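You operate a simulated robot arm through the tools that you are given. There is no shell and no other tool.

Carry out the task below with a simulated robot arm. There is one attempt and no reset: what you move stays moved.

TASK
Warm the booth up: mains and air on, damper open, heat on low.
Fine: watch the air gauge reach the green.
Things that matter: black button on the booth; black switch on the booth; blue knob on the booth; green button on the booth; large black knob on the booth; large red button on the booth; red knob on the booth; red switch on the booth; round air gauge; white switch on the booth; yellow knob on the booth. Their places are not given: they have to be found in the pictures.

The check looks at the end state, three seconds after you hand in, the way a careful person would. Anything else that was tipped, shoved, dropped, spilled or broken makes it a failure.

THE ROBOT
A 7-joint arm with a fingered hand, fixed in place. Base frame: the origin is on the floor under the middle of its stand, x ahead of it, y to its left, z up. Lengths are in m, angles in rad, forces in N, time in s.
With the tool pointing down near the work surface it reaches from about 0.4 to 0.72 m from the base axis. Its first joint turns from -2.897 to 2.897 rad. Payload 3.4 kg.
The TCP is the grasp point between the finger pads, 0.025 m short of the fingertips. In the tool frame z runs along the fingers and y along their closing line. The gripper opens to 0.088 m; its body begins 0.029 m behind the TCP. The gripper is a hand of 3 fingers: y runs from the thumb to the fingers, the wrist lies at [-0.013, -0.106, -0.174] in the tool frame, and closing takes about 1.5 s.
Orientation is told as [roll, pitch, yaw] about the base's x, y, z axes, in that order, counted from this pose: with the fingers straight down and the wrist toward the robot, the tool's x, y and z point along [0, 1, 0], [1, 0, 0] and [0, 0, -1] of the base frame.

THE INTERFACE
- The arm moves only by the tool send_rows. Its argument "moves" is a list of rows, each an object (a shift or turn left out is 0, a gripper value left out holds the last) with "translation": the shift along the tool's x, y, z in units of 30 mm (1.0 is 30 mm), a list of three; "delta_rot": the turn, a rotation vector about the tool's x, y, z in units of 5 degrees (1.0 is 5 degrees), a list of three; "claw": the finger opening in m, from 0 to 0.088. In form: [{"translation": [x, y, z], "delta_rot": [ax, ay, az], "claw": claw}, ...]. A call has 1 to 20 rows; each row shifts and turns the commanded pose from where the row before left it, along the tool's axes as they then stand. A call with a number of a shift or a turn outside -1 to 1 is refused whole. Rows are played at 5 a second. More than 0.05 m and 0.15 rad between two rows, or a gripper value outside its range, and nothing of the call is played. A pose out of reach is approached as far as the arm can. The call stops where the force on the tool passes 40 N (or 10 N more than at its start, if that is more) or the arm is blocked; 0.2 s more then pass. The fingers move at their own pace (about 0.072 m/s each) and stop on an object; they squeeze with about 31 N. The grip force told is the motor's: it shows also when the fingers shut on nothing. Time passes only in rows, and 0.2 s behind the last, so rows that do not move let the fingers close. The reply holds the time, the measured pose of the TCP, the force on the tool along the base axes, the opening and the grip force, in the units named above and with some noise, with the torque about the TCP (base axes, N m) and any sound that the robot's microphone picked up.
- Cameras (640 x 400 px; columns grow to the right, rows downward): "scene" is fixed at [0.2146, -0.4985, 1.1255]; the picture's right is [0.99, -0.15, 0.00], its down [-0.05, -0.35, -0.93] and it looks along [0.14, 0.92, -0.36] (base axes); focal length 319 px, centre (320, 200). "wrist" rides on the gripper at [0.058, -0.085, -0.099] in the tool frame; the picture's right is [-0.67, 0.35, -0.66], its down [-0.69, -0.63, 0.37] and it looks along [-0.29, 0.69, 0.66] (tool axes); focal length 261 px, centre (320, 200).
- camera(camera): a new picture of that camera. It takes no simulated time.
- lift_body(by): slides the trunk up (or, below 0, down) by that many m; the arm rides with it, the base frame stays. It gives what a move gives, with no picture.
- set_grasp(shape): the hand has 3 fingers and takes this shape, open, in about a second: jaw (thumb against the fingers, like two jaws); tri (thumb and two fingers); tip (a fingertip pinch); poke (one finger out to press); point (the index stretched); flat (the hand flat); cup (the hand cupped); fist (a fist). The gripper value then closes the fingers along that shape, each until it touches; the sizes above hold for jaw. It gives what a move gives, with no picture.
- point_at(camera, pixels): for up to 12 pixels [column, row] of the newest picture of that camera ("zoom" is the newest enlarged one), the place [x, y, z] in the base frame of the surface seen there, good to about 0.002 m, but the place of the scene camera against the robot may be out by one fixed shift of up to 0.012 m in any direction. It takes no simulated time.
- inspect(camera, box): a new picture of the part [left, top, right, bottom] of that camera's present view, enlarged. It takes no simulated time.
- finish_job(): hands the job in; it is judged then, once.

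Open the gripper and draw the arm clear of the work before you hand the job in, unless the task says otherwise.

The tools are called after "Call:" by a JSON object that holds its "fn" and its "kwargs". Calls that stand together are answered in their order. send_rows: Moves the arm, as the interface text tells. Its arguments: {"type":"object","properties":{"moves":{"type":"array","items":{"type":"object","properties":{"translation":{"type":"array","items":{"type":"number"}},"delta_rot":{"type":"array","items":{"type":"number"}},"claw":{"type":"number"}}}}},"required":["moves"]} The other tools are called the same way: lift_body (by) moves the trunk up or down; set_grasp (shape) gives the hand a shape; camera (camera) takes a picture; point_at (camera, pixels) gives the place of the surface under pixels of a picture; inspect (camera, box) takes an enlarged picture of a part of a camera's view; finish_job () hands the job in.

At the start:

```text
clock: 0.0
tcp_pos: [0.4126, 0.2148, 0.8375]
tool_rot: [0.001, 0.001, 0.0]
ft_force: [-0.3, -1.1, 0.2]
ft_torque: [-0.02, -0.02, 0.01]
grip_width: 0.0875
grasp_force: 0.0
shape: jaw
trunk travel left (down, up): [-0.275, 0.315]
```

scene: 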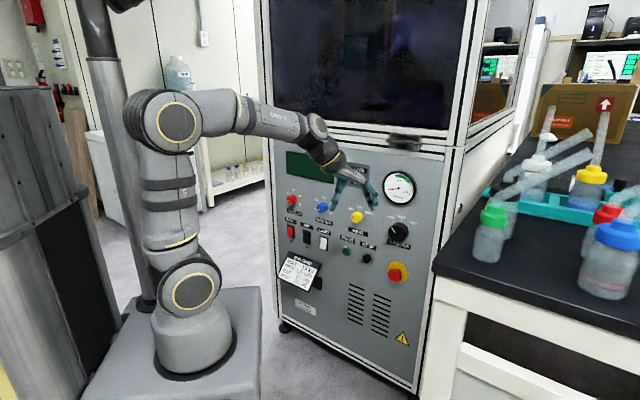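
wrist: 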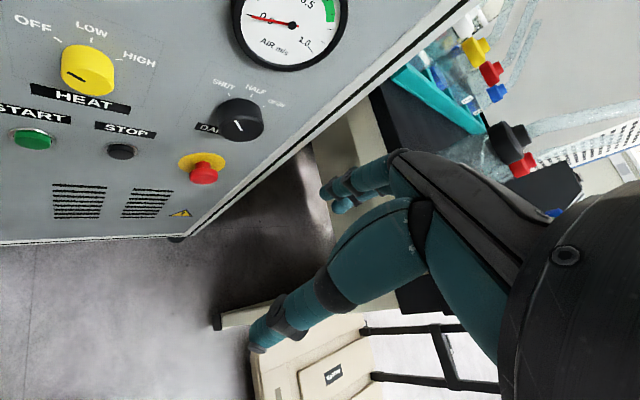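

I'll look at the booth panel up close first: the knobs, switches and gauge sit around pixels (280-420, 150-290) in the scene picture.

Call:
{"fn": "inspect", "kwargs": {"camera": "scene", "box": [270, 140, 430, 240]}}

Call:
{"fn": "inspect", "kwargs": {"camera": "scene", "box": [270, 220, 430, 320]}}

Call:
{"fn": "inspect", "kwargs": {"camera": "wrist", "box": [0, 0, 360, 225]}}

```text
4.00 times, centred on (350, 190) of scene
```

zoom: 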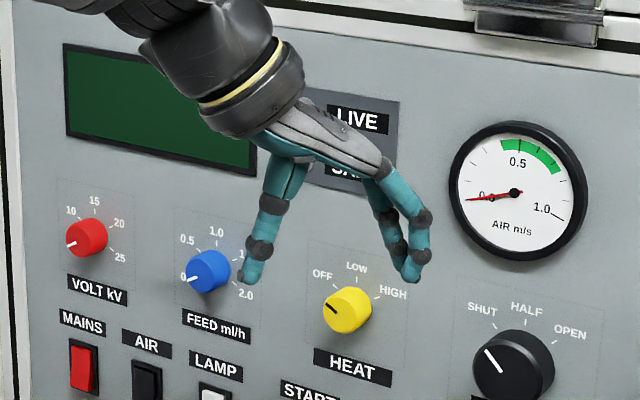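

```text
4.00 times, centred on (350, 270) of scene
```

zoom: 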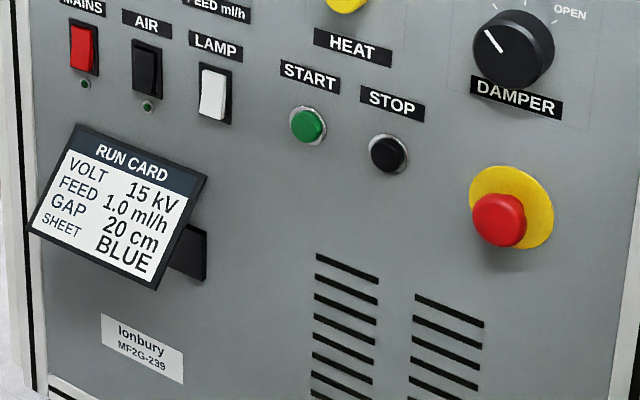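

```text
1.78 times, centred on (180, 112) of wrist
```

zoom: 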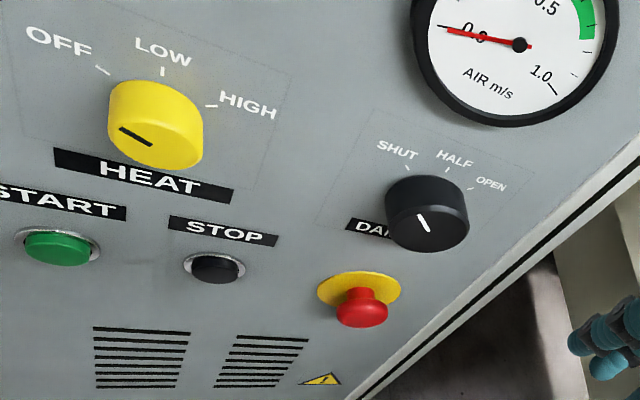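

Now I'll zoom further on the switches at about (291,232), (306,235), (323,243) to read their present state and get their positions.

Call:
{"fn": "inspect", "kwargs": {"camera": "scene", "box": [280, 215, 336, 250]}}

Call:
{"fn": "point_at", "kwargs": {"camera": "scene", "pixels": [[291, 229], [291, 235], [306, 233], [307, 240], [323, 243], [356, 217], [398, 231], [397, 272], [347, 251], [367, 258], [320, 208], [291, 200]]}}

Call:
{"fn": "point_at", "kwargs": {"camera": "wrist", "pixels": [[80, 70], [235, 120], [205, 172], [33, 138], [122, 152], [290, 30], [100, 100], [160, 150], [250, 40], [20, 60], [180, 20], [20, 200]]}}

```text
11.43 times, centred on (308, 232) of scene
```

zoom: 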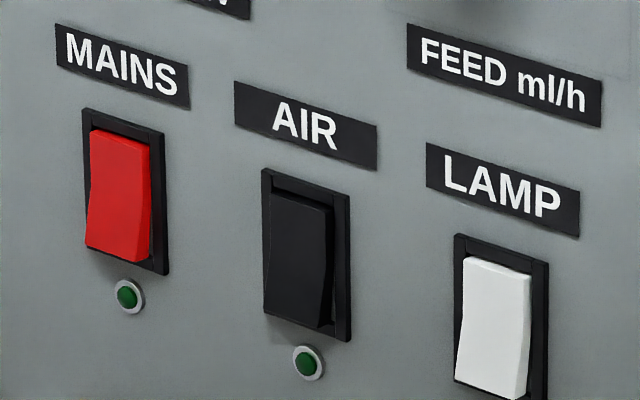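

```text
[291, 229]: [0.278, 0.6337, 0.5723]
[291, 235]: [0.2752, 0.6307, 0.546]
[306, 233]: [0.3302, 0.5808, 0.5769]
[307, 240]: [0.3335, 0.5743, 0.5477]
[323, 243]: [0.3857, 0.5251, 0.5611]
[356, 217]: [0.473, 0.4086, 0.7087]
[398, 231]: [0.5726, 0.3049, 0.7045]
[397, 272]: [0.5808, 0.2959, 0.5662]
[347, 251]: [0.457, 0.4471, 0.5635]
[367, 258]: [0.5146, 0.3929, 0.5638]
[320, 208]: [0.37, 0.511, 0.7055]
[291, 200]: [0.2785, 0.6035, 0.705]
```

```text
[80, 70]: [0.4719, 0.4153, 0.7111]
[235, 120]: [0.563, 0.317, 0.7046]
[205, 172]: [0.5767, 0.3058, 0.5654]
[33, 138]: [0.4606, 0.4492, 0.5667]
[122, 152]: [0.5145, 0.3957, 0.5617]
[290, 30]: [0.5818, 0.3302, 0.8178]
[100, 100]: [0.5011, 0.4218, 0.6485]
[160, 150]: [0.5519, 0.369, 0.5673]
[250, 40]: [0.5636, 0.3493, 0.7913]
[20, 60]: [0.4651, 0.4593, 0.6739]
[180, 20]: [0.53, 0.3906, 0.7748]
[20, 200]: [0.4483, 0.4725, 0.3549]
```

The three rockers have their top edge pushed in and their lamps are dark, so they read as off. The panel is vertical, about 0.654 m away along (0.72, 0.69). I'll turn the hand toward the panel (yaw about 44°) before pitching it to point horizontally.

Call:
{"fn": "send_rows", "kwargs": {"moves": [{"delta_rot": [0, 0, -1]}, {"delta_rot": [0, 0, -1]}, {"delta_rot": [0, 0, -1]}, {"delta_rot": [0, 0, -1]}, {"delta_rot": [0, 0, -1]}, {"delta_rot": [0, 0, -1]}, {"delta_rot": [0, 0, -1]}, {"delta_rot": [0, 0, -1]}, {"delta_rot": [0, 0, -0.78]}]}}

Call:
{"fn": "camera", "kwargs": {"camera": "wrist"}}

```text
clock: 2.0
tcp_pos: [0.4123, 0.2161, 0.8388]
tool_rot: [0.001, -0.002, 0.769]
ft_force: [-0.3, 0.3, 0.0]
ft_torque: [0.04, -0.01, 0.01]
grip_width: 0.0876
grasp_force: 0.0
shape: jaw
trunk travel left (down, up): [-0.275, 0.315]
```

```text
taken
```

wrist: 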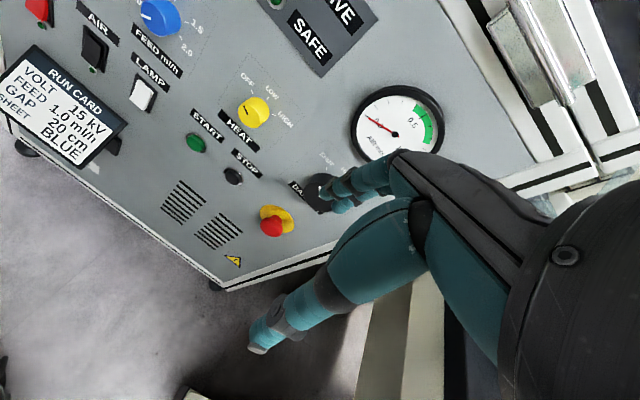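

The wrist view now shows most of the panel: AIR rocker at (95,47), LAMP (143,93), heat knob (253,112). I'll measure points on the panel plane and these controls with this camera, since it has no fixed shift.

Call:
{"fn": "point_at", "kwargs": {"camera": "wrist", "pixels": [[98, 40], [91, 57], [145, 85], [139, 103], [253, 112], [196, 143], [220, 190], [160, 150], [300, 110], [220, 60], [35, 8], [200, 270]]}}

Call:
{"fn": "inspect", "kwargs": {"camera": "wrist", "box": [0, 0, 200, 125]}}

Call:
{"fn": "inspect", "kwargs": {"camera": "wrist", "box": [200, 0, 440, 150]}}

```text
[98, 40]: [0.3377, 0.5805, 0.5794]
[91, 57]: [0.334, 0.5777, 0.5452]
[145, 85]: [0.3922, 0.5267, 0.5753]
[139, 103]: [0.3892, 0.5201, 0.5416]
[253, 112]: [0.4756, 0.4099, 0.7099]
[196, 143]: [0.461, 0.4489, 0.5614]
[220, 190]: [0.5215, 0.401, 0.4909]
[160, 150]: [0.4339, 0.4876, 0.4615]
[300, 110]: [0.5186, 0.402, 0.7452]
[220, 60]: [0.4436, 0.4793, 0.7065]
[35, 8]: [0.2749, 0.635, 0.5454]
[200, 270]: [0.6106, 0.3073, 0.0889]
```

```text
3.20 times, centred on (100, 62) of wrist
```

zoom: 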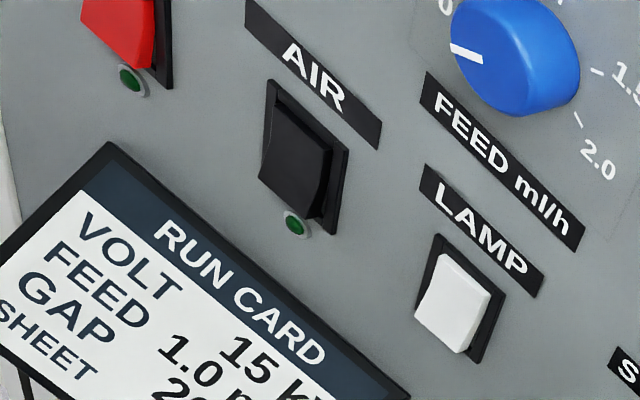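

```text
2.67 times, centred on (320, 75) of wrist
```

zoom: 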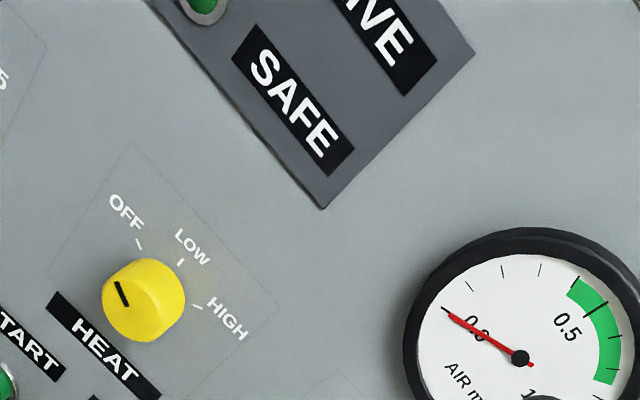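

The rockers' bottom edges stick out (e.g. AIR bottom at (91,57)), so pressing the bottom turns them on. Next I'll take flat-panel points over a wide span in the scene camera to get the panel's angle precisely.

Call:
{"fn": "camera", "kwargs": {"camera": "scene"}}

Call:
{"fn": "point_at", "kwargs": {"camera": "scene", "pixels": [[283, 252], [300, 215], [330, 270], [385, 260], [425, 220], [425, 290], [340, 290], [390, 300], [380, 250], [300, 290], [285, 180], [420, 330]]}}

```text
taken
```

scene: 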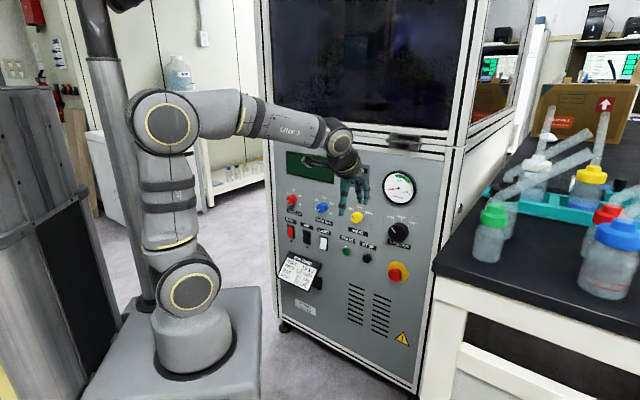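

```text
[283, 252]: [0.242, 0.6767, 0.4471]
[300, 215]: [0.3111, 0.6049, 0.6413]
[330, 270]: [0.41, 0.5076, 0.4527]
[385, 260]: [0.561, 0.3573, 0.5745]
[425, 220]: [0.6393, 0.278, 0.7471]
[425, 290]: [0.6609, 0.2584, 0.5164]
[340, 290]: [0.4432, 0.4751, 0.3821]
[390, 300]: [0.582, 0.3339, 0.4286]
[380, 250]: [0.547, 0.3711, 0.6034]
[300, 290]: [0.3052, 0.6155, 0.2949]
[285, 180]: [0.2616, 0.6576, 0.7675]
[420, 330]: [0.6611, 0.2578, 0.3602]
```

The panel is at 45° (x+y ≈ 0.922 by the wrist camera, 0.918 by the scene camera). The run card at (60,105) in the wrist view hangs below the rockers and may be in the way, so I'll measure how far it sticks out.

Call:
{"fn": "point_at", "kwargs": {"camera": "wrist", "pixels": [[40, 50], [120, 122], [80, 160], [5, 105], [60, 100], [115, 140], [30, 30], [280, 222], [325, 190], [395, 125], [160, 15], [40, 10]]}}

Call:
{"fn": "point_at", "kwargs": {"camera": "scene", "pixels": [[289, 253], [320, 264], [310, 291], [280, 277], [299, 272], [291, 229], [291, 236], [307, 233], [307, 240], [398, 230], [398, 186], [396, 272]]}}

```text
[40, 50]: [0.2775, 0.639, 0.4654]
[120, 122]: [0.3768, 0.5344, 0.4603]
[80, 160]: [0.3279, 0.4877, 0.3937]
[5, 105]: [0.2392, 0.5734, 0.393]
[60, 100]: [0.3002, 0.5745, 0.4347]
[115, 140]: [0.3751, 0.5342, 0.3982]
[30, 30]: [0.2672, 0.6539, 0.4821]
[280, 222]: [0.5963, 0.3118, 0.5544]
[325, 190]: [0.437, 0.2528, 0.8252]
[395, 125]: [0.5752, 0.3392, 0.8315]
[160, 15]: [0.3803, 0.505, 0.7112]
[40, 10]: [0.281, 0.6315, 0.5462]
```

```text
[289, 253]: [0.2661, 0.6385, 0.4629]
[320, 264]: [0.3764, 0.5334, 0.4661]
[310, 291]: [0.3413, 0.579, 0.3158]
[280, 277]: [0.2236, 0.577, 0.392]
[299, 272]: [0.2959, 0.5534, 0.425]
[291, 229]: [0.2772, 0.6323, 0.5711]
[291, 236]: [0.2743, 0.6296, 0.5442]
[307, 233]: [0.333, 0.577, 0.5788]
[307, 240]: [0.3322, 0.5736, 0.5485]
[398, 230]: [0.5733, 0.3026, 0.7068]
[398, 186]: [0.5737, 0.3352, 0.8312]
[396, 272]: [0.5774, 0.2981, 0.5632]
```

The run card's lower edge sticks out to about n=0.577 at z≈0.393, so I'll press from slightly above with the tool pitched about 60° up from vertical. First I'll set the poke shape and look at it.

Call:
{"fn": "set_grasp", "kwargs": {"shape": "poke"}}

Call:
{"fn": "camera", "kwargs": {"camera": "wrist"}}

Call:
{"fn": "inspect", "kwargs": {"camera": "scene", "box": [300, 120, 412, 190]}}

```text
clock: 2.9
tcp_pos: [0.4128, 0.217, 0.8394]
tool_rot: [0.002, -0.001, 0.766]
ft_force: [0.3, -0.6, 0.2]
ft_torque: [0.0, -0.01, 0.02]
grip_width: 0.0
grasp_force: 0.0
shape: poke
trunk travel left (down, up): [-0.275, 0.315]
```

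```text
taken
```

wrist: 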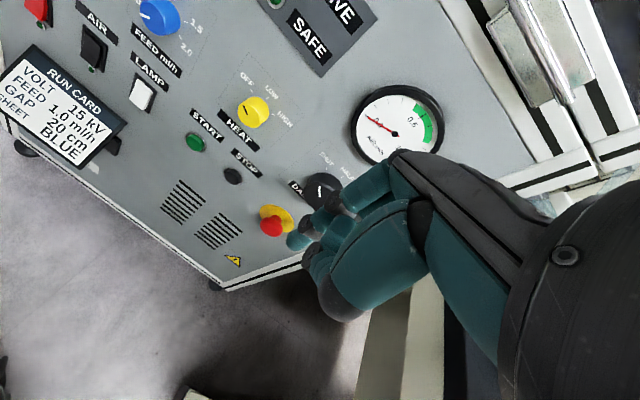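

```text
5.71 times, centred on (356, 155) of scene
```

zoom: 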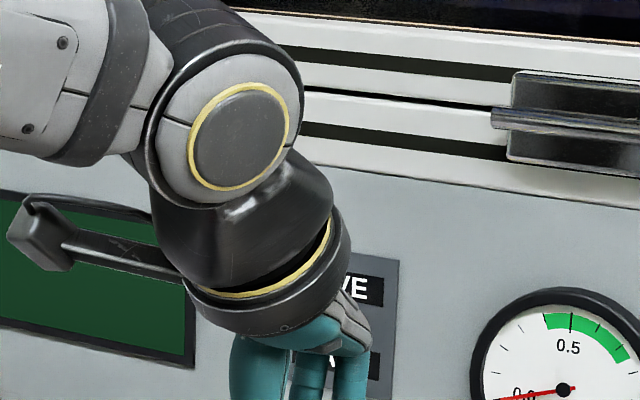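

The finger sticks out in the poke shape around (300,240) in the wrist view. I'll zoom in on the hand and measure where the fingertip lies.

Call:
{"fn": "inspect", "kwargs": {"camera": "scene", "box": [320, 160, 400, 210]}}

Call:
{"fn": "inspect", "kwargs": {"camera": "wrist", "box": [240, 140, 464, 280]}}

Call:
{"fn": "point_at", "kwargs": {"camera": "wrist", "pixels": [[290, 243], [297, 240], [310, 232], [325, 222], [340, 235], [310, 262], [335, 305], [355, 190], [370, 250], [300, 236], [320, 260], [285, 240]]}}

```text
8.00 times, centred on (360, 185) of scene
```

zoom: 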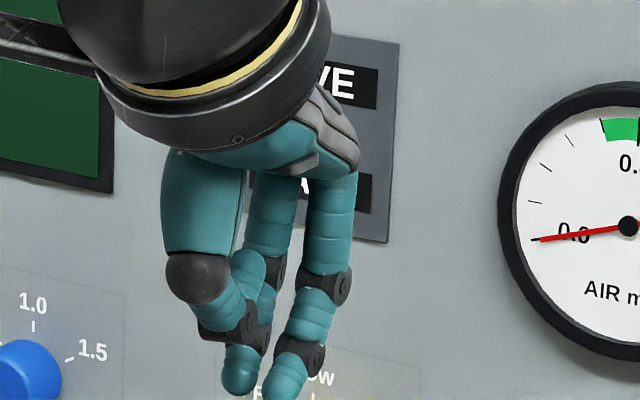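

```text
2.86 times, centred on (352, 210) of wrist
```

zoom: 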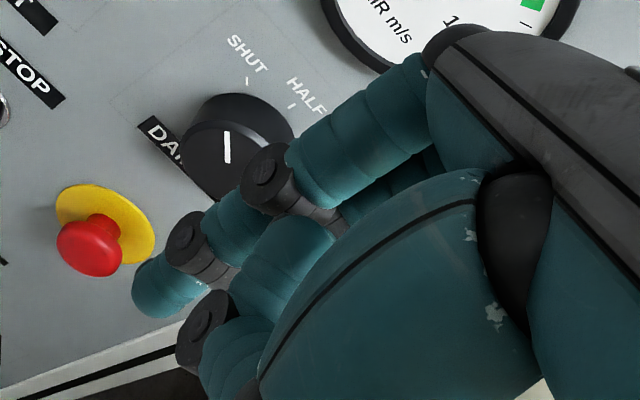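

```text
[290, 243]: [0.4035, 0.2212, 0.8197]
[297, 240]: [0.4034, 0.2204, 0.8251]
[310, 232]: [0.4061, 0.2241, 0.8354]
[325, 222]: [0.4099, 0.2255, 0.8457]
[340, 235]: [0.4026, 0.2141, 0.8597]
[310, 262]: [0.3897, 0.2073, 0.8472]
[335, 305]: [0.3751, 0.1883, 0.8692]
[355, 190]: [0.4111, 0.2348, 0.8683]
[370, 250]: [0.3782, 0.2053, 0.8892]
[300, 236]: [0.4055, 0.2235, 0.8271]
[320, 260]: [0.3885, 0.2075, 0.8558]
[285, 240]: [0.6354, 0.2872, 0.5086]
```

In poke, the fingertip sits near the tool axis about 0.022 m past the TCP, but a second finger seems close by. I'll try the "point" shape to compare before choosing.

Call:
{"fn": "set_grasp", "kwargs": {"shape": "point"}}

Call:
{"fn": "inspect", "kwargs": {"camera": "scene", "box": [320, 160, 400, 210]}}

Call:
{"fn": "inspect", "kwargs": {"camera": "wrist", "box": [160, 140, 480, 340]}}

```text
clock: 3.8
tcp_pos: [0.4119, 0.2171, 0.8379]
tool_rot: [0.001, -0.002, 0.765]
ft_force: [0.1, -0.3, -0.3]
ft_torque: [-0.01, -0.01, 0.0]
grip_width: 0.0001
grasp_force: 0.1
shape: point
trunk travel left (down, up): [-0.275, 0.315]
```

```text
8.00 times, centred on (360, 185) of scene
```

zoom: 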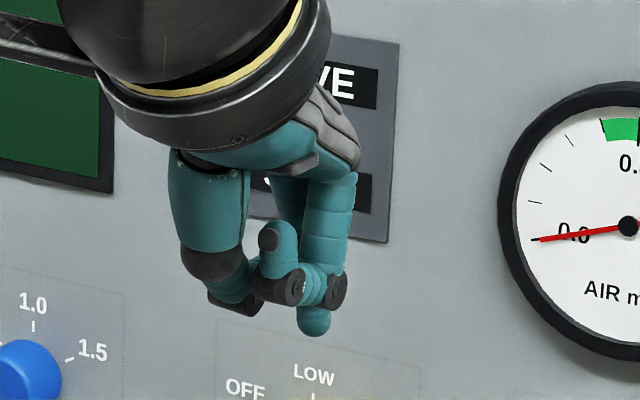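

```text
2.00 times, centred on (320, 240) of wrist
```

zoom: 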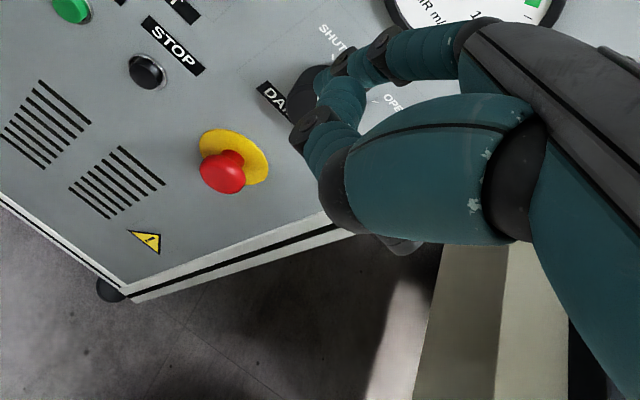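

The "point" shape may still be settling, since one finger looks curled. I'll let a second pass with idle rows and look again.

Call:
{"fn": "send_rows", "kwargs": {"moves": [{}, {}, {}, {}, {}]}}

Call:
{"fn": "inspect", "kwargs": {"camera": "scene", "box": [320, 160, 400, 210]}}

Call:
{"fn": "camera", "kwargs": {"camera": "wrist"}}

```text
clock: 5.0
tcp_pos: [0.412, 0.2172, 0.8384]
tool_rot: [0.0, 0.0, 0.768]
ft_force: [1.1, -0.7, 0.2]
ft_torque: [-0.02, -0.02, 0.0]
grip_width: 0.0001
grasp_force: 0.0
shape: point
trunk travel left (down, up): [-0.275, 0.315]
```

```text
8.00 times, centred on (360, 185) of scene
```

zoom: 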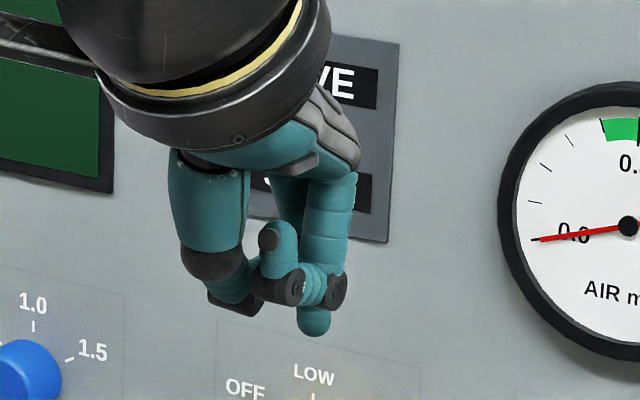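

```text
taken
```

wrist: 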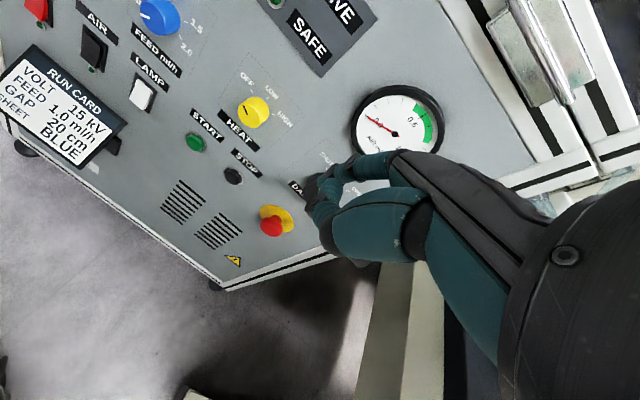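

The "point" shape shows no clearly stretched finger, so I'll go back to poke and look at the tips in more detail.

Call:
{"fn": "set_grasp", "kwargs": {"shape": "poke"}}

Call:
{"fn": "inspect", "kwargs": {"camera": "wrist", "box": [260, 180, 388, 260]}}

Call:
{"fn": "inspect", "kwargs": {"camera": "scene", "box": [328, 175, 376, 205]}}

Call:
{"fn": "point_at", "kwargs": {"camera": "zoom", "pixels": [[230, 370], [300, 370], [280, 395], [230, 330], [330, 290], [290, 340]]}}

```text
clock: 5.9
tcp_pos: [0.4141, 0.2164, 0.8389]
tool_rot: [0.0, 0.0, 0.765]
ft_force: [-0.3, -0.2, 0.5]
ft_torque: [0.0, -0.02, 0.03]
grip_width: 0.0
grasp_force: 0.0
shape: poke
trunk travel left (down, up): [-0.275, 0.315]
```

```text
5.00 times, centred on (324, 220) of wrist
```

zoom: 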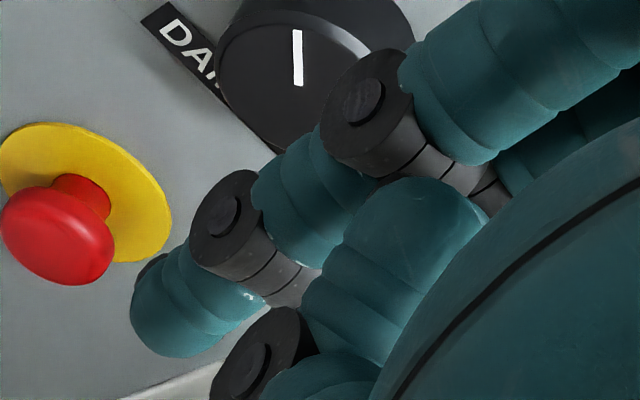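

```text
13.33 times, centred on (352, 190) of scene
```

zoom: 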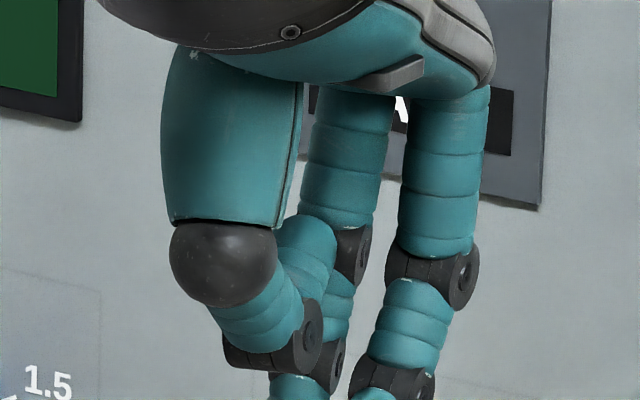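

```text
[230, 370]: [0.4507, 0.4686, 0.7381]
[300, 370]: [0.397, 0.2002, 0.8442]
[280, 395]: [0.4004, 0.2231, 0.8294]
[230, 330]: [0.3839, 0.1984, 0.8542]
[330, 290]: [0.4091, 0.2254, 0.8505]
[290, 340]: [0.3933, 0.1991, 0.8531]
```

In poke, two fingers lie side by side and reach about z+0.025, with the thumb curled. I'll test how the claw value changes this shape, as nothing is nearby.

Call:
{"fn": "send_rows", "kwargs": {"moves": [{"claw": 0.0}, {}, {}, {}, {}, {}, {}, {}]}}

Call:
{"fn": "inspect", "kwargs": {"camera": "scene", "box": [320, 160, 400, 210]}}

Call:
{"fn": "inspect", "kwargs": {"camera": "wrist", "box": [240, 140, 464, 280]}}

```text
clock: 7.7
tcp_pos: [0.4138, 0.217, 0.839]
tool_rot: [0.0, 0.001, 0.767]
ft_force: [0.2, -0.2, -0.4]
ft_torque: [-0.01, 0.02, 0.01]
grip_width: 0.0
grasp_force: 31.2
shape: jaw
trunk travel left (down, up): [-0.275, 0.315]
```

```text
8.00 times, centred on (360, 185) of scene
```

zoom: 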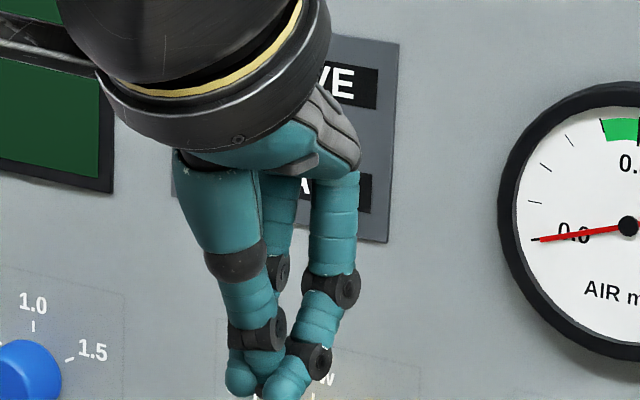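

```text
2.86 times, centred on (352, 210) of wrist
```

zoom: 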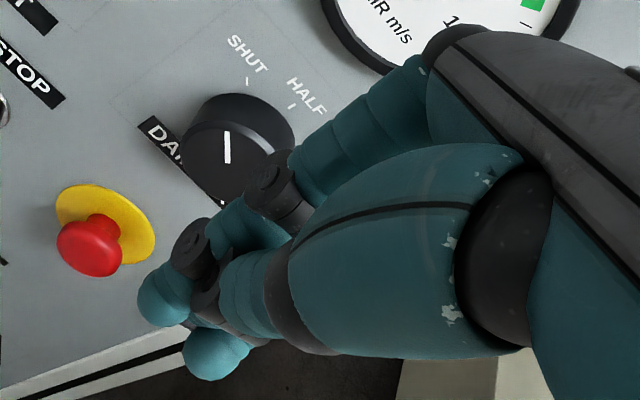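

A claw command returns the hand to jaw, closed. I'll check the "tip" shape too, as it may give one compact point for pressing.

Call:
{"fn": "set_grasp", "kwargs": {"shape": "tip"}}

Call:
{"fn": "inspect", "kwargs": {"camera": "scene", "box": [320, 160, 400, 210]}}

Call:
{"fn": "inspect", "kwargs": {"camera": "wrist", "box": [200, 140, 456, 300]}}

```text
clock: 8.6
tcp_pos: [0.4135, 0.2157, 0.8387]
tool_rot: [0.002, 0.0, 0.766]
ft_force: [-1.5, -0.2, 0.8]
ft_torque: [-0.03, -0.02, 0.0]
grip_width: 0.0877
grasp_force: 0.0
shape: tip
trunk travel left (down, up): [-0.275, 0.315]
```

```text
8.00 times, centred on (360, 185) of scene
```

zoom: 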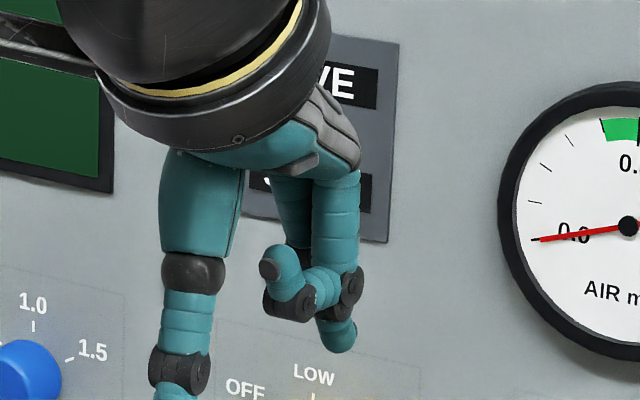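

```text
2.50 times, centred on (328, 220) of wrist
```

zoom: 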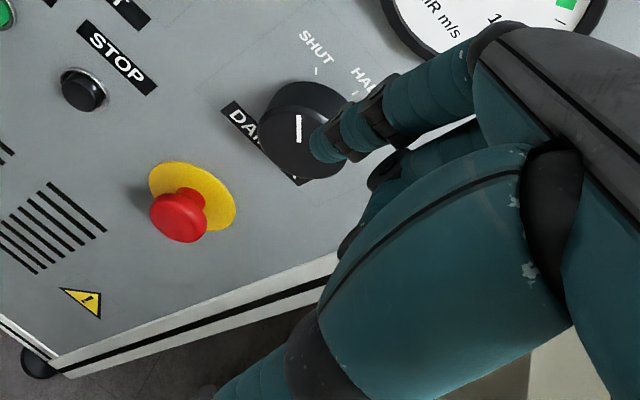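

In "tip" and "point" the far finger curls and the index stays out on the +y side. I'll set "point" again and measure the index tip from both cameras.

Call:
{"fn": "set_grasp", "kwargs": {"shape": "point"}}

Call:
{"fn": "inspect", "kwargs": {"camera": "scene", "box": [336, 175, 384, 205]}}

Call:
{"fn": "inspect", "kwargs": {"camera": "wrist", "box": [280, 130, 408, 210]}}

Call:
{"fn": "point_at", "kwargs": {"camera": "zoom", "pixels": [[170, 240], [200, 280], [240, 220], [120, 350], [300, 200], [330, 330], [150, 260], [210, 240], [260, 290], [190, 330], [400, 330], [450, 170]]}}

```text
clock: 9.5
tcp_pos: [0.4133, 0.2166, 0.8391]
tool_rot: [0.001, 0.0, 0.765]
ft_force: [0.6, 1.0, 1.1]
ft_torque: [-0.02, -0.01, 0.0]
grip_width: 0.0804
grasp_force: 0.0
shape: point
trunk travel left (down, up): [-0.275, 0.315]
```

```text
13.33 times, centred on (360, 190) of scene
```

zoom: 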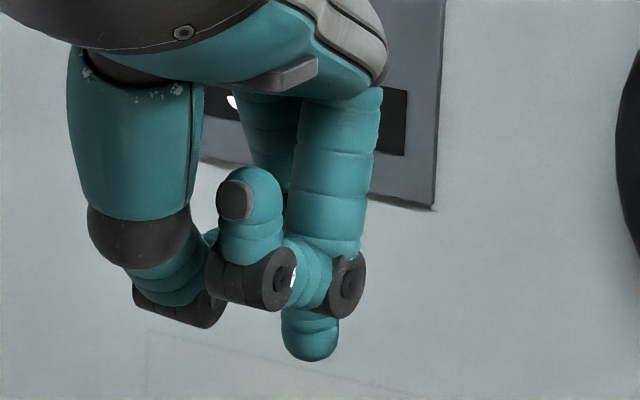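

```text
5.00 times, centred on (344, 170) of wrist
```

zoom: 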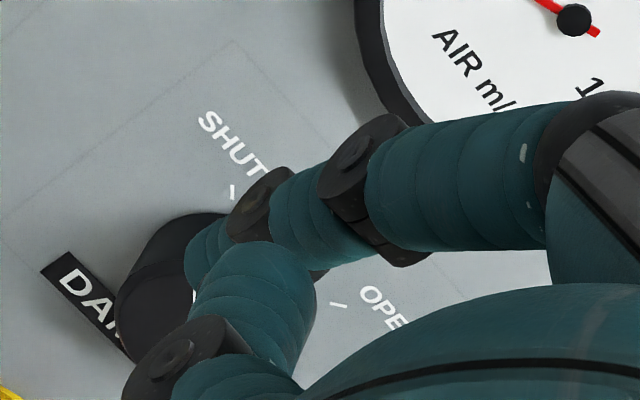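

```text
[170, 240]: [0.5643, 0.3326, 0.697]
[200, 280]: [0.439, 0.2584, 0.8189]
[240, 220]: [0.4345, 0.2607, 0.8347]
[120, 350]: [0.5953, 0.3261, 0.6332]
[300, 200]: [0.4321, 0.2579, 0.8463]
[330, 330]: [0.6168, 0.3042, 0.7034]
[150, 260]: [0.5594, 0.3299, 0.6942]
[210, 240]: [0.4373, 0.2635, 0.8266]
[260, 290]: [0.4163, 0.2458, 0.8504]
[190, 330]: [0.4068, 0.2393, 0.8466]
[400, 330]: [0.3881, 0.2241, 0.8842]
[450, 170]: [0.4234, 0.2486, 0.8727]
```

The index tip in "point" is at about tool (0.009, 0.053, 0.027) with the other fingers folded well behind, so this is my pressing finger. I'll correct the yaw to 45°, move 6 cm forward, and pitch the tool by 60°.

Call:
{"fn": "send_rows", "kwargs": {"moves": [{"delta_rot": [0, 0, -0.23]}, {"translation": [0, 1, 0]}, {"translation": [0, 1, 0]}, {"delta_rot": [-1, 0, 0]}, {"delta_rot": [-1, 0, 0]}, {"delta_rot": [-1, 0, 0]}, {"delta_rot": [-1, 0, 0]}, {"delta_rot": [-1, 0, 0]}, {"delta_rot": [-1, 0, 0]}, {"delta_rot": [-1, 0, 0]}, {"delta_rot": [-1, 0, 0]}, {"delta_rot": [-1, 0, 0]}, {"delta_rot": [-1, 0, 0]}, {"delta_rot": [-1, 0, 0]}, {"delta_rot": [-1, 0, 0]}, {}, {}]}}

Call:
{"fn": "camera", "kwargs": {"camera": "wrist"}}

Call:
{"fn": "camera", "kwargs": {"camera": "scene"}}

```text
clock: 13.1
tcp_pos: [0.4541, 0.2598, 0.8407]
tool_rot: [0.0, -1.047, 0.785]
ft_force: [-0.2, 1.2, 0.7]
ft_torque: [0.02, 0.03, 0.0]
grip_width: 0.0809
grasp_force: 0.1
shape: point
trunk travel left (down, up): [-0.275, 0.315]
```

```text
taken
```

wrist: 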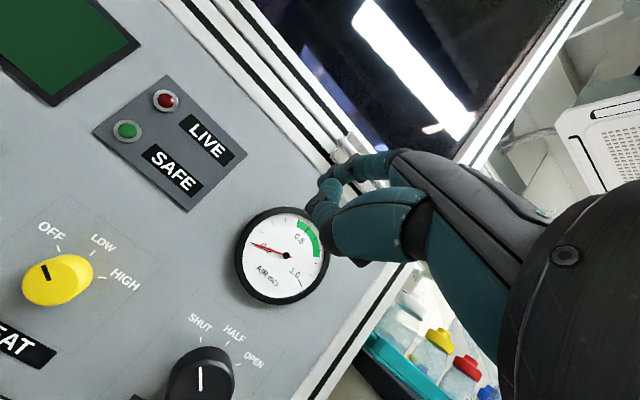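

```text
taken
```

scene: 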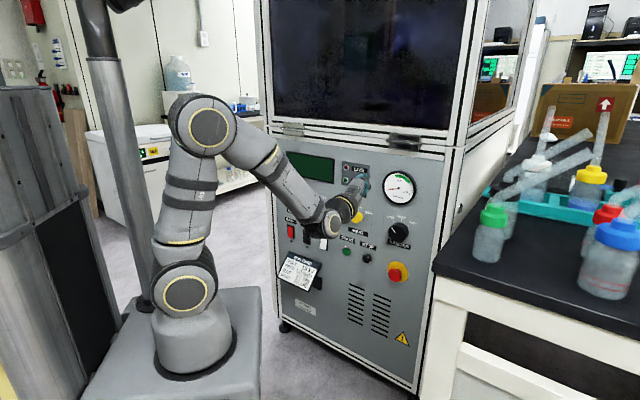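

The hand is pitched and the panel view is clear. Now I'll slide left along the panel (tool +x) by about 0.383 m toward MAINS, staying at this height and about 10 cm off the panel.

Call:
{"fn": "send_rows", "kwargs": {"moves": [{"translation": [1, 0, 0]}, {"translation": [1, 0, 0]}, {"translation": [1, 0, 0]}, {"translation": [1, 0, 0]}, {"translation": [1, 0, 0]}, {"translation": [1, 0, 0]}, {"translation": [1, 0, 0]}, {"translation": [1, 0, 0]}, {"translation": [1, 0, 0]}, {"translation": [1, 0, 0]}, {"translation": [1, 0, 0]}, {"translation": [1, 0, 0]}, {"translation": [0.78, 0, 0]}, {}]}}

Call:
{"fn": "camera", "kwargs": {"camera": "scene"}}

```text
clock: 16.1
tcp_pos: [0.4022, 0.2832, 0.8561]
tool_rot: [0.001, -1.045, 0.791]
ft_force: [-0.3, -0.7, 0.5]
ft_torque: [0.01, 0.01, 0.0]
grip_width: 0.0002
grasp_force: 0.0
shape: point
out of reach, approached as far as the arm can: row 2, 3, 4, 5, 6, 7, 8, 9, 10, 11, 12, 13
trunk travel left (down, up): [-0.275, 0.315]
```

```text
taken
```

scene: 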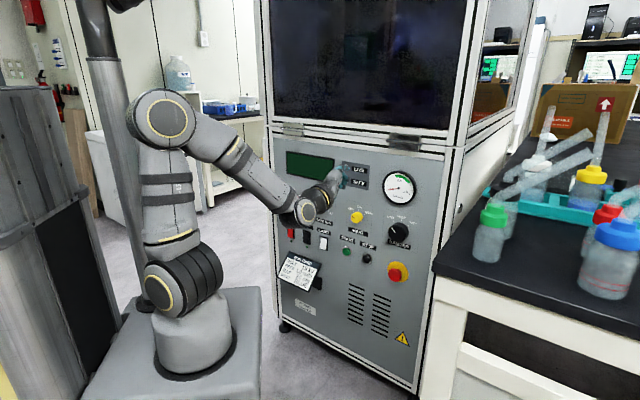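

The arm could not follow the slide: TCP stopped at [0.402, 0.283, 0.856]. I'll measure the arm's joint centres in the scene picture (shoulder (190,278), elbow (165,118), wrist (312,206), stand top) to understand the limit.

Call:
{"fn": "point_at", "kwargs": {"camera": "scene", "pixels": [[160, 290], [195, 275], [165, 118], [140, 120], [170, 190], [190, 350], [240, 320], [185, 385], [235, 155], [312, 206], [275, 185], [75, 30]]}}

Call:
{"fn": "inspect", "kwargs": {"camera": "scene", "box": [80, 60, 400, 260]}}

Call:
{"fn": "camera", "kwargs": {"camera": "wrist"}}

```text
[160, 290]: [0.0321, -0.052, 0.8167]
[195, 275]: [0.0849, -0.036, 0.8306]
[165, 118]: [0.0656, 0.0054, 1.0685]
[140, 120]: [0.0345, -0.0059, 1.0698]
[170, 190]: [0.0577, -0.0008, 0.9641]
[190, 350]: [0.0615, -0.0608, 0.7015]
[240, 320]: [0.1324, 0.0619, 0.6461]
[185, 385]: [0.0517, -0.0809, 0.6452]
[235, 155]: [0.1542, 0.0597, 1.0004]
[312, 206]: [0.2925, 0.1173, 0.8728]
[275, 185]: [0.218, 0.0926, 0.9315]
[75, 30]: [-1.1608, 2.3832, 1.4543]
```

```text
2.00 times, centred on (240, 160) of scene
```

zoom: 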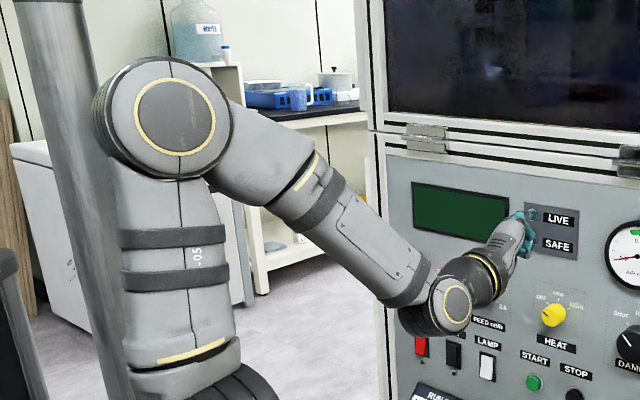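

```text
taken
```

wrist: 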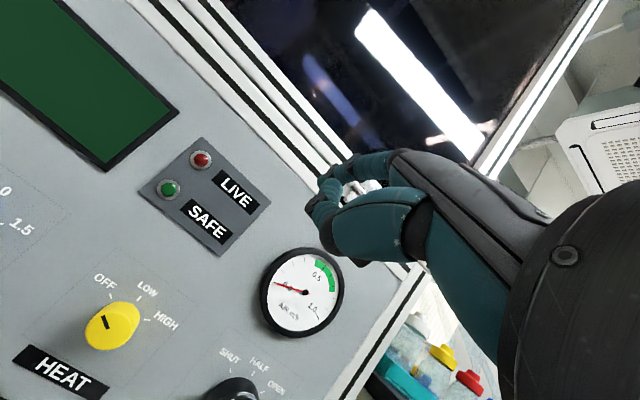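

The elbow is folded almost to its limit, because the wrist is level with the shoulder at z≈0.85 and only 0.30 m out. I'll step a little forward along the panel normal and see how the commanded pose behaves.

Call:
{"fn": "send_rows", "kwargs": {"moves": [{"translation": [0, 0.5, 0.866]}]}}

```text
clock: 16.5
tcp_pos: [0.4255, 0.2989, 0.8555]
tool_rot: [-0.003, -1.044, 0.797]
ft_force: [-0.4, -0.1, -0.6]
ft_torque: [0.01, -0.02, -0.03]
grip_width: 0.0
grasp_force: 0.0
shape: point
out of reach, approached as far as the arm can: row 1
trunk travel left (down, up): [-0.275, 0.315]
```

It went forward about 28 mm but still says out of reach, so the commanded pose may be ahead of the arm. I'll step back to the right by 3 rows to see whether the arm follows.

Call:
{"fn": "send_rows", "kwargs": {"moves": [{"translation": [-1, 0, 0]}, {"translation": [-1, 0, 0]}, {"translation": [-1, 0, 0]}]}}

```text
clock: 17.3
tcp_pos: [0.4923, 0.2335, 0.8545]
tool_rot: [-0.001, -1.047, 0.786]
ft_force: [0.4, -0.5, 0.8]
ft_torque: [0.01, -0.02, 0.01]
grip_width: 0.0001
grasp_force: 0.1
shape: point
trunk travel left (down, up): [-0.275, 0.315]
```

The commanded pose follows the measured one, so the arm is back at u≈0.18 and 0.14 m off the panel. The controls are low compared to the shoulder, so I'll lower the trunk to its bottom, giving the arm more unfolded postures.

Call:
{"fn": "lift_body", "kwargs": {"by": -0.27}}

Call:
{"fn": "camera", "kwargs": {"camera": "scene"}}

```text
clock: 20.1
tcp_pos: [0.4936, 0.2336, 0.5868]
tool_rot: [-0.001, -1.047, 0.787]
ft_force: [-0.1, -1.2, -0.1]
ft_torque: [0.0, 0.03, 0.02]
grip_width: 0.0
grasp_force: 0.1
shape: point
trunk travel left (down, up): [-0.005, 0.585]
```

```text
taken
```

scene: 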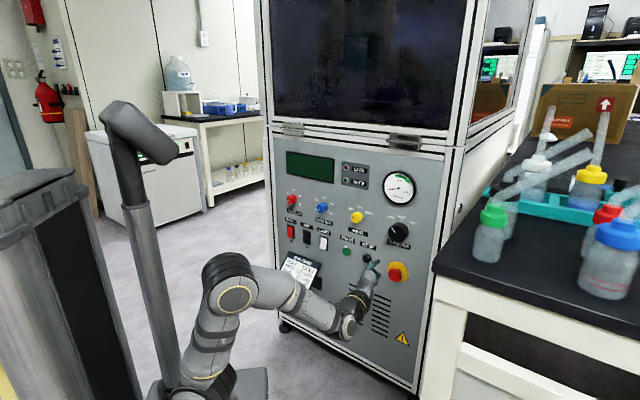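

The trunk is down and the hand hangs in front of the lower panel without contact. I'll raise the hand by 0.20 m straight up, still 14 cm off the panel.

Call:
{"fn": "send_rows", "kwargs": {"moves": [{"translation": [0, 0.866, -0.5]}, {"translation": [0, 0.866, -0.5]}, {"translation": [0, 0.866, -0.5]}, {"translation": [0, 0.866, -0.5]}, {"translation": [0, 0.866, -0.5]}, {"translation": [0, 0.866, -0.5]}, {"translation": [0, 0.433, -0.25]}]}}

Call:
{"fn": "send_rows", "kwargs": {"moves": [{"translation": [1, 0, 0]}, {"translation": [1, 0, 0]}, {"translation": [1, 0, 0]}, {"translation": [1, 0, 0]}, {"translation": [1, 0, 0]}, {"translation": [1, 0, 0]}]}}

```text
clock: 21.6
tcp_pos: [0.4898, 0.2365, 0.7815]
tool_rot: [0.0, -1.047, 0.784]
ft_force: [-0.1, 0.2, -0.7]
ft_torque: [0.02, 0.02, -0.01]
grip_width: 0.0001
grasp_force: 0.1
shape: point
trunk travel left (down, up): [-0.005, 0.585]
```

```text
clock: 23.1
tcp_pos: [0.3634, 0.363, 0.7839]
tool_rot: [0.0, -1.047, 0.783]
ft_force: [0.0, 0.2, 0.3]
ft_torque: [0.0, 0.01, 0.02]
grip_width: 0.0001
grasp_force: 0.0
shape: point
trunk travel left (down, up): [-0.005, 0.585]
```

That worked with no reach warning; TCP is now at u≈0. I'll continue left by 0.246 m to line up with MAINS.

Call:
{"fn": "send_rows", "kwargs": {"moves": [{"translation": [1, 0, 0]}, {"translation": [1, 0, 0]}, {"translation": [1, 0, 0]}, {"translation": [1, 0, 0]}, {"translation": [1, 0, 0]}, {"translation": [1, 0, 0]}, {"translation": [1, 0, 0]}, {"translation": [1, 0, 0]}, {"translation": [0.2, 0, 0]}, {}]}}

Call:
{"fn": "camera", "kwargs": {"camera": "scene"}}

Call:
{"fn": "camera", "kwargs": {"camera": "wrist"}}

```text
clock: 23.7
tcp_pos: [0.3383, 0.3986, 0.7664]
tool_rot: [0.365, -0.951, 0.557]
ft_force: [0.2, -0.5, 0.5]
ft_torque: [0.04, -0.03, -0.02]
grip_width: 0.0
grasp_force: 0.1
shape: point
trunk travel left (down, up): [-0.005, 0.585]
stopped in row 3: the arm was blocked; the commanded pose is now the measured one
```

```text
taken
```

scene: 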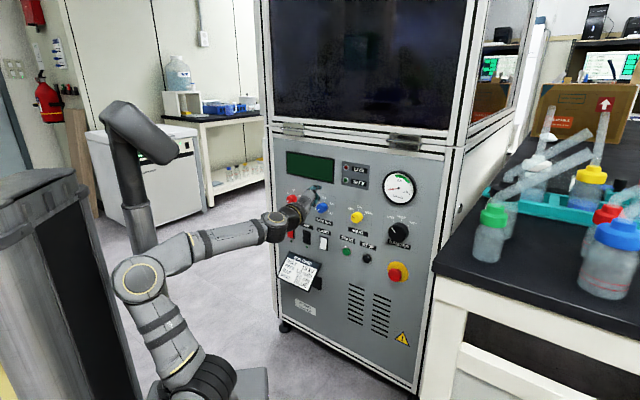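

```text
taken
```

wrist: 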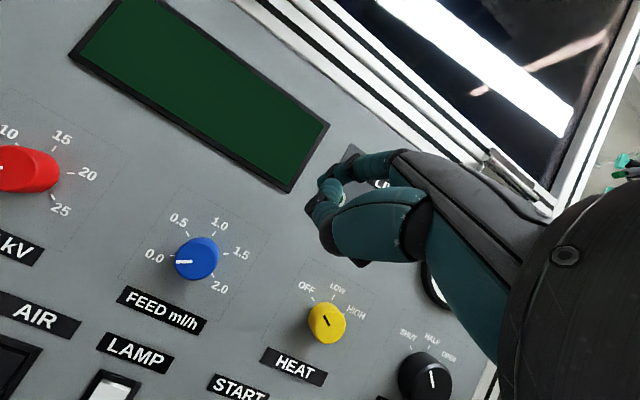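

The arm was blocked and the hand twisted slightly. I'll look at the elbow around (140,280), the mast at (140,200) and the hand to see what touched.

Call:
{"fn": "inspect", "kwargs": {"camera": "scene", "box": [0, 100, 320, 400]}}

Call:
{"fn": "inspect", "kwargs": {"camera": "scene", "box": [240, 170, 368, 250]}}

Call:
{"fn": "point_at", "kwargs": {"camera": "scene", "pixels": [[140, 280], [150, 120], [140, 200], [128, 150], [165, 330], [100, 290], [130, 250], [60, 190], [110, 280], [180, 390], [260, 380], [30, 250]]}}

```text
1.33 times, centred on (160, 250) of scene
```

zoom: 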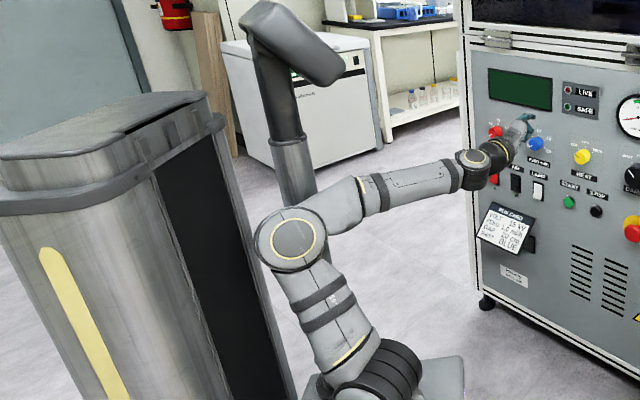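

```text
5.00 times, centred on (304, 210) of scene
```

zoom: 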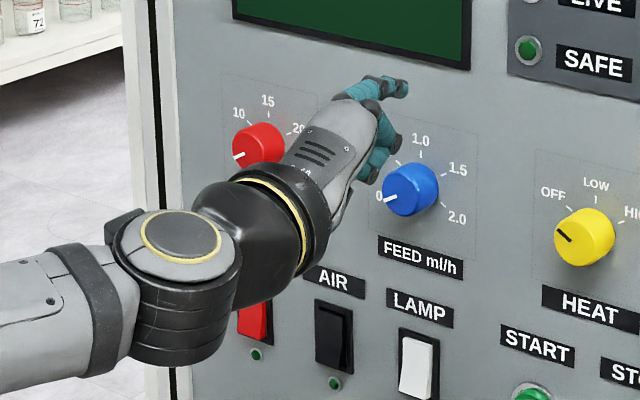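

```text
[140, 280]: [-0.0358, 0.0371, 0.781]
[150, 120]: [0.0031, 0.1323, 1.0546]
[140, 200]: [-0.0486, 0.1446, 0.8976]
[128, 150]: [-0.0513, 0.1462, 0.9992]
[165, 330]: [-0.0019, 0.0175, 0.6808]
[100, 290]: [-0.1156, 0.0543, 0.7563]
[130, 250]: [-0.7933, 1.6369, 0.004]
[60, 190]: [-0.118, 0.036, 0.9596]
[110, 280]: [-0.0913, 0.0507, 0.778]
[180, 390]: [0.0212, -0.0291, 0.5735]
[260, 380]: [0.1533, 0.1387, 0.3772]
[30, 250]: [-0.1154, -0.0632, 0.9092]
```

The elbow at (140,280) has run into the trunk column (black face at x≈-0.116), and the hand is touching nothing. I'll lower the wrist and go forward, which brings the elbow off the column, while turning the tool back to its set orientation.

Call:
{"fn": "send_rows", "kwargs": {"moves": [{"translation": [-0.16, -0.35, 0.63]}, {"translation": [-0.16, -0.35, 0.63], "delta_rot": [-0.41, -0.99, -0.8]}, {"translation": [-0.08, -0.55, 0.6], "delta_rot": [-0.41, -0.99, -0.8]}, {}]}}

Call:
{"fn": "camera", "kwargs": {"camera": "scene"}}

```text
clock: 24.2
tcp_pos: [0.2898, 0.4474, 0.737]
tool_rot: [0.602, -0.891, 0.575]
ft_force: [-0.4, -1.0, 0.4]
ft_torque: [0.01, -0.01, 0.02]
grip_width: 0.0001
grasp_force: 0.0
shape: point
trunk travel left (down, up): [-0.005, 0.585]
stopped in row 2: the arm was blocked; the commanded pose is now the measured one
```

```text
taken
```

scene: 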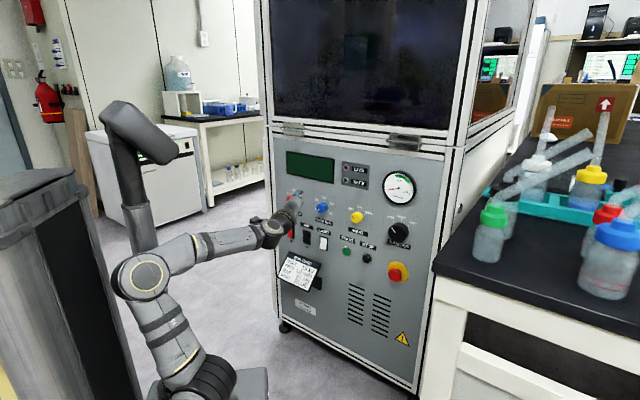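

It was blocked again, with TCP now at [0.290, 0.447, 0.737]. I'll check the elbow against the column and the hand's distance to the red knob before the next step.

Call:
{"fn": "inspect", "kwargs": {"camera": "scene", "box": [60, 200, 300, 400]}}

Call:
{"fn": "inspect", "kwargs": {"camera": "scene", "box": [240, 170, 368, 250]}}

Call:
{"fn": "camera", "kwargs": {"camera": "wrist"}}

Call:
{"fn": "point_at", "kwargs": {"camera": "scene", "pixels": [[146, 275], [120, 275], [115, 290], [105, 290], [170, 335], [200, 375], [180, 252], [268, 232], [230, 240], [130, 300], [110, 260], [95, 280]]}}

```text
2.00 times, centred on (180, 300) of scene
```

zoom: 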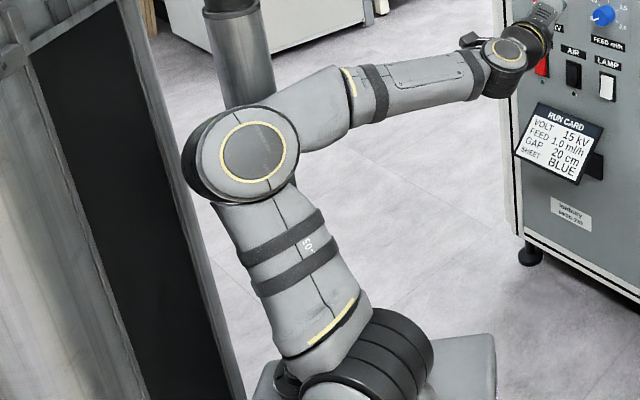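

```text
5.00 times, centred on (304, 210) of scene
```

zoom: 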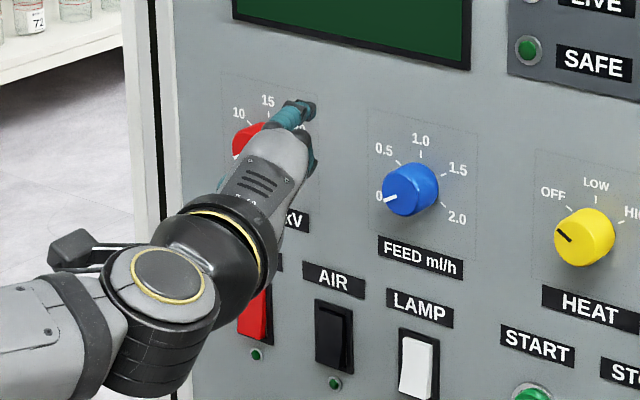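

```text
taken
```

wrist: 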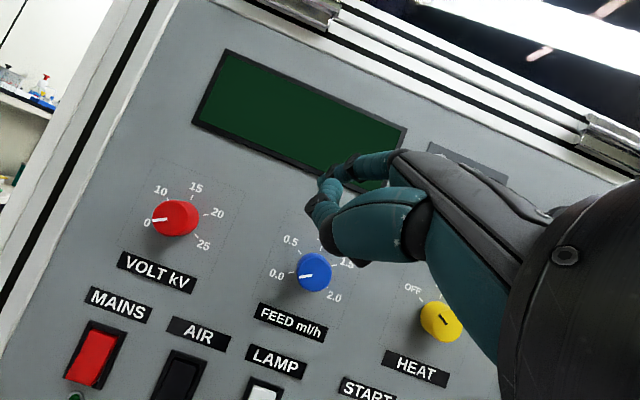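

```text
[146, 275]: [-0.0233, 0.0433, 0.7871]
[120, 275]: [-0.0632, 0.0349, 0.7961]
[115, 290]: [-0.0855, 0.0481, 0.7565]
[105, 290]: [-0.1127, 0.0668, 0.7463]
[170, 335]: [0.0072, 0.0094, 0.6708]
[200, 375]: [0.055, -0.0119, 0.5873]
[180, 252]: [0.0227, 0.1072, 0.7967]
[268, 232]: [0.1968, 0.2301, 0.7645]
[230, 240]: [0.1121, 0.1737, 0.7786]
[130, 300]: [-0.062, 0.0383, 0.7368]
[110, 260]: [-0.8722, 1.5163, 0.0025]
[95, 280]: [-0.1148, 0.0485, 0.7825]
```

The elbow has swivelled sideways (toward -x) into the column, a drift from the sideways slide. I'll undo that slide step by step: back right and up with the tool turned back to its set orientation.

Call:
{"fn": "send_rows", "kwargs": {"moves": [{"translation": [-0.65, 0.2, -0.3]}, {"translation": [-0.65, 0.28, -0.37], "delta_rot": [-0.26, -0.98, -0.37]}, {"translation": [-0.65, 0.28, -0.37], "delta_rot": [-0.26, -0.98, -0.37]}]}}

```text
clock: 25.2
tcp_pos: [0.312, 0.4226, 0.7476]
tool_rot: [0.508, -0.926, 0.635]
ft_force: [0.5, 0.1, 0.0]
ft_torque: [0.01, 0.01, 0.01]
grip_width: 0.0
grasp_force: 0.1
shape: point
trunk travel left (down, up): [-0.005, 0.585]
stopped in row 3: the arm was blocked; the commanded pose is now the measured one
```

It moved back about 35 mm before being stopped again. I'll go on in smaller steps with translation only, to free the elbow first.

Call:
{"fn": "send_rows", "kwargs": {"moves": [{"translation": [-0.35, 0.1, -0.15]}, {"translation": [-0.35, 0.1, -0.15]}, {"translation": [-0.35, 0.1, -0.15]}, {"translation": [-0.35, 0.1, -0.15]}]}}

Call:
{"fn": "inspect", "kwargs": {"camera": "scene", "box": [60, 200, 300, 400]}}

```text
clock: 26.2
tcp_pos: [0.3477, 0.3908, 0.7538]
tool_rot: [0.5, -0.929, 0.638]
ft_force: [-0.2, 0.6, 0.5]
ft_torque: [0.02, 0.02, 0.03]
grip_width: 0.0
grasp_force: 0.0
shape: point
trunk travel left (down, up): [-0.005, 0.585]
```

```text
2.00 times, centred on (180, 300) of scene
```

zoom: 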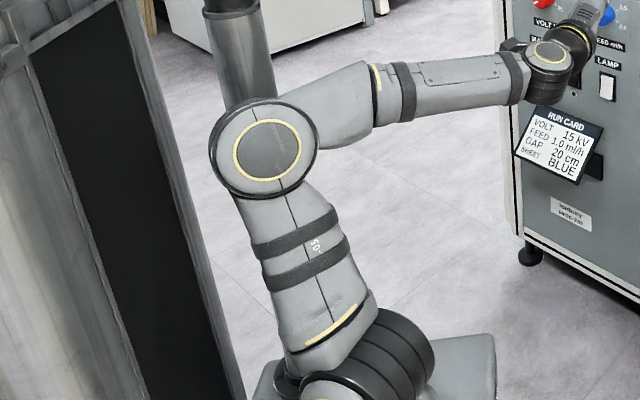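

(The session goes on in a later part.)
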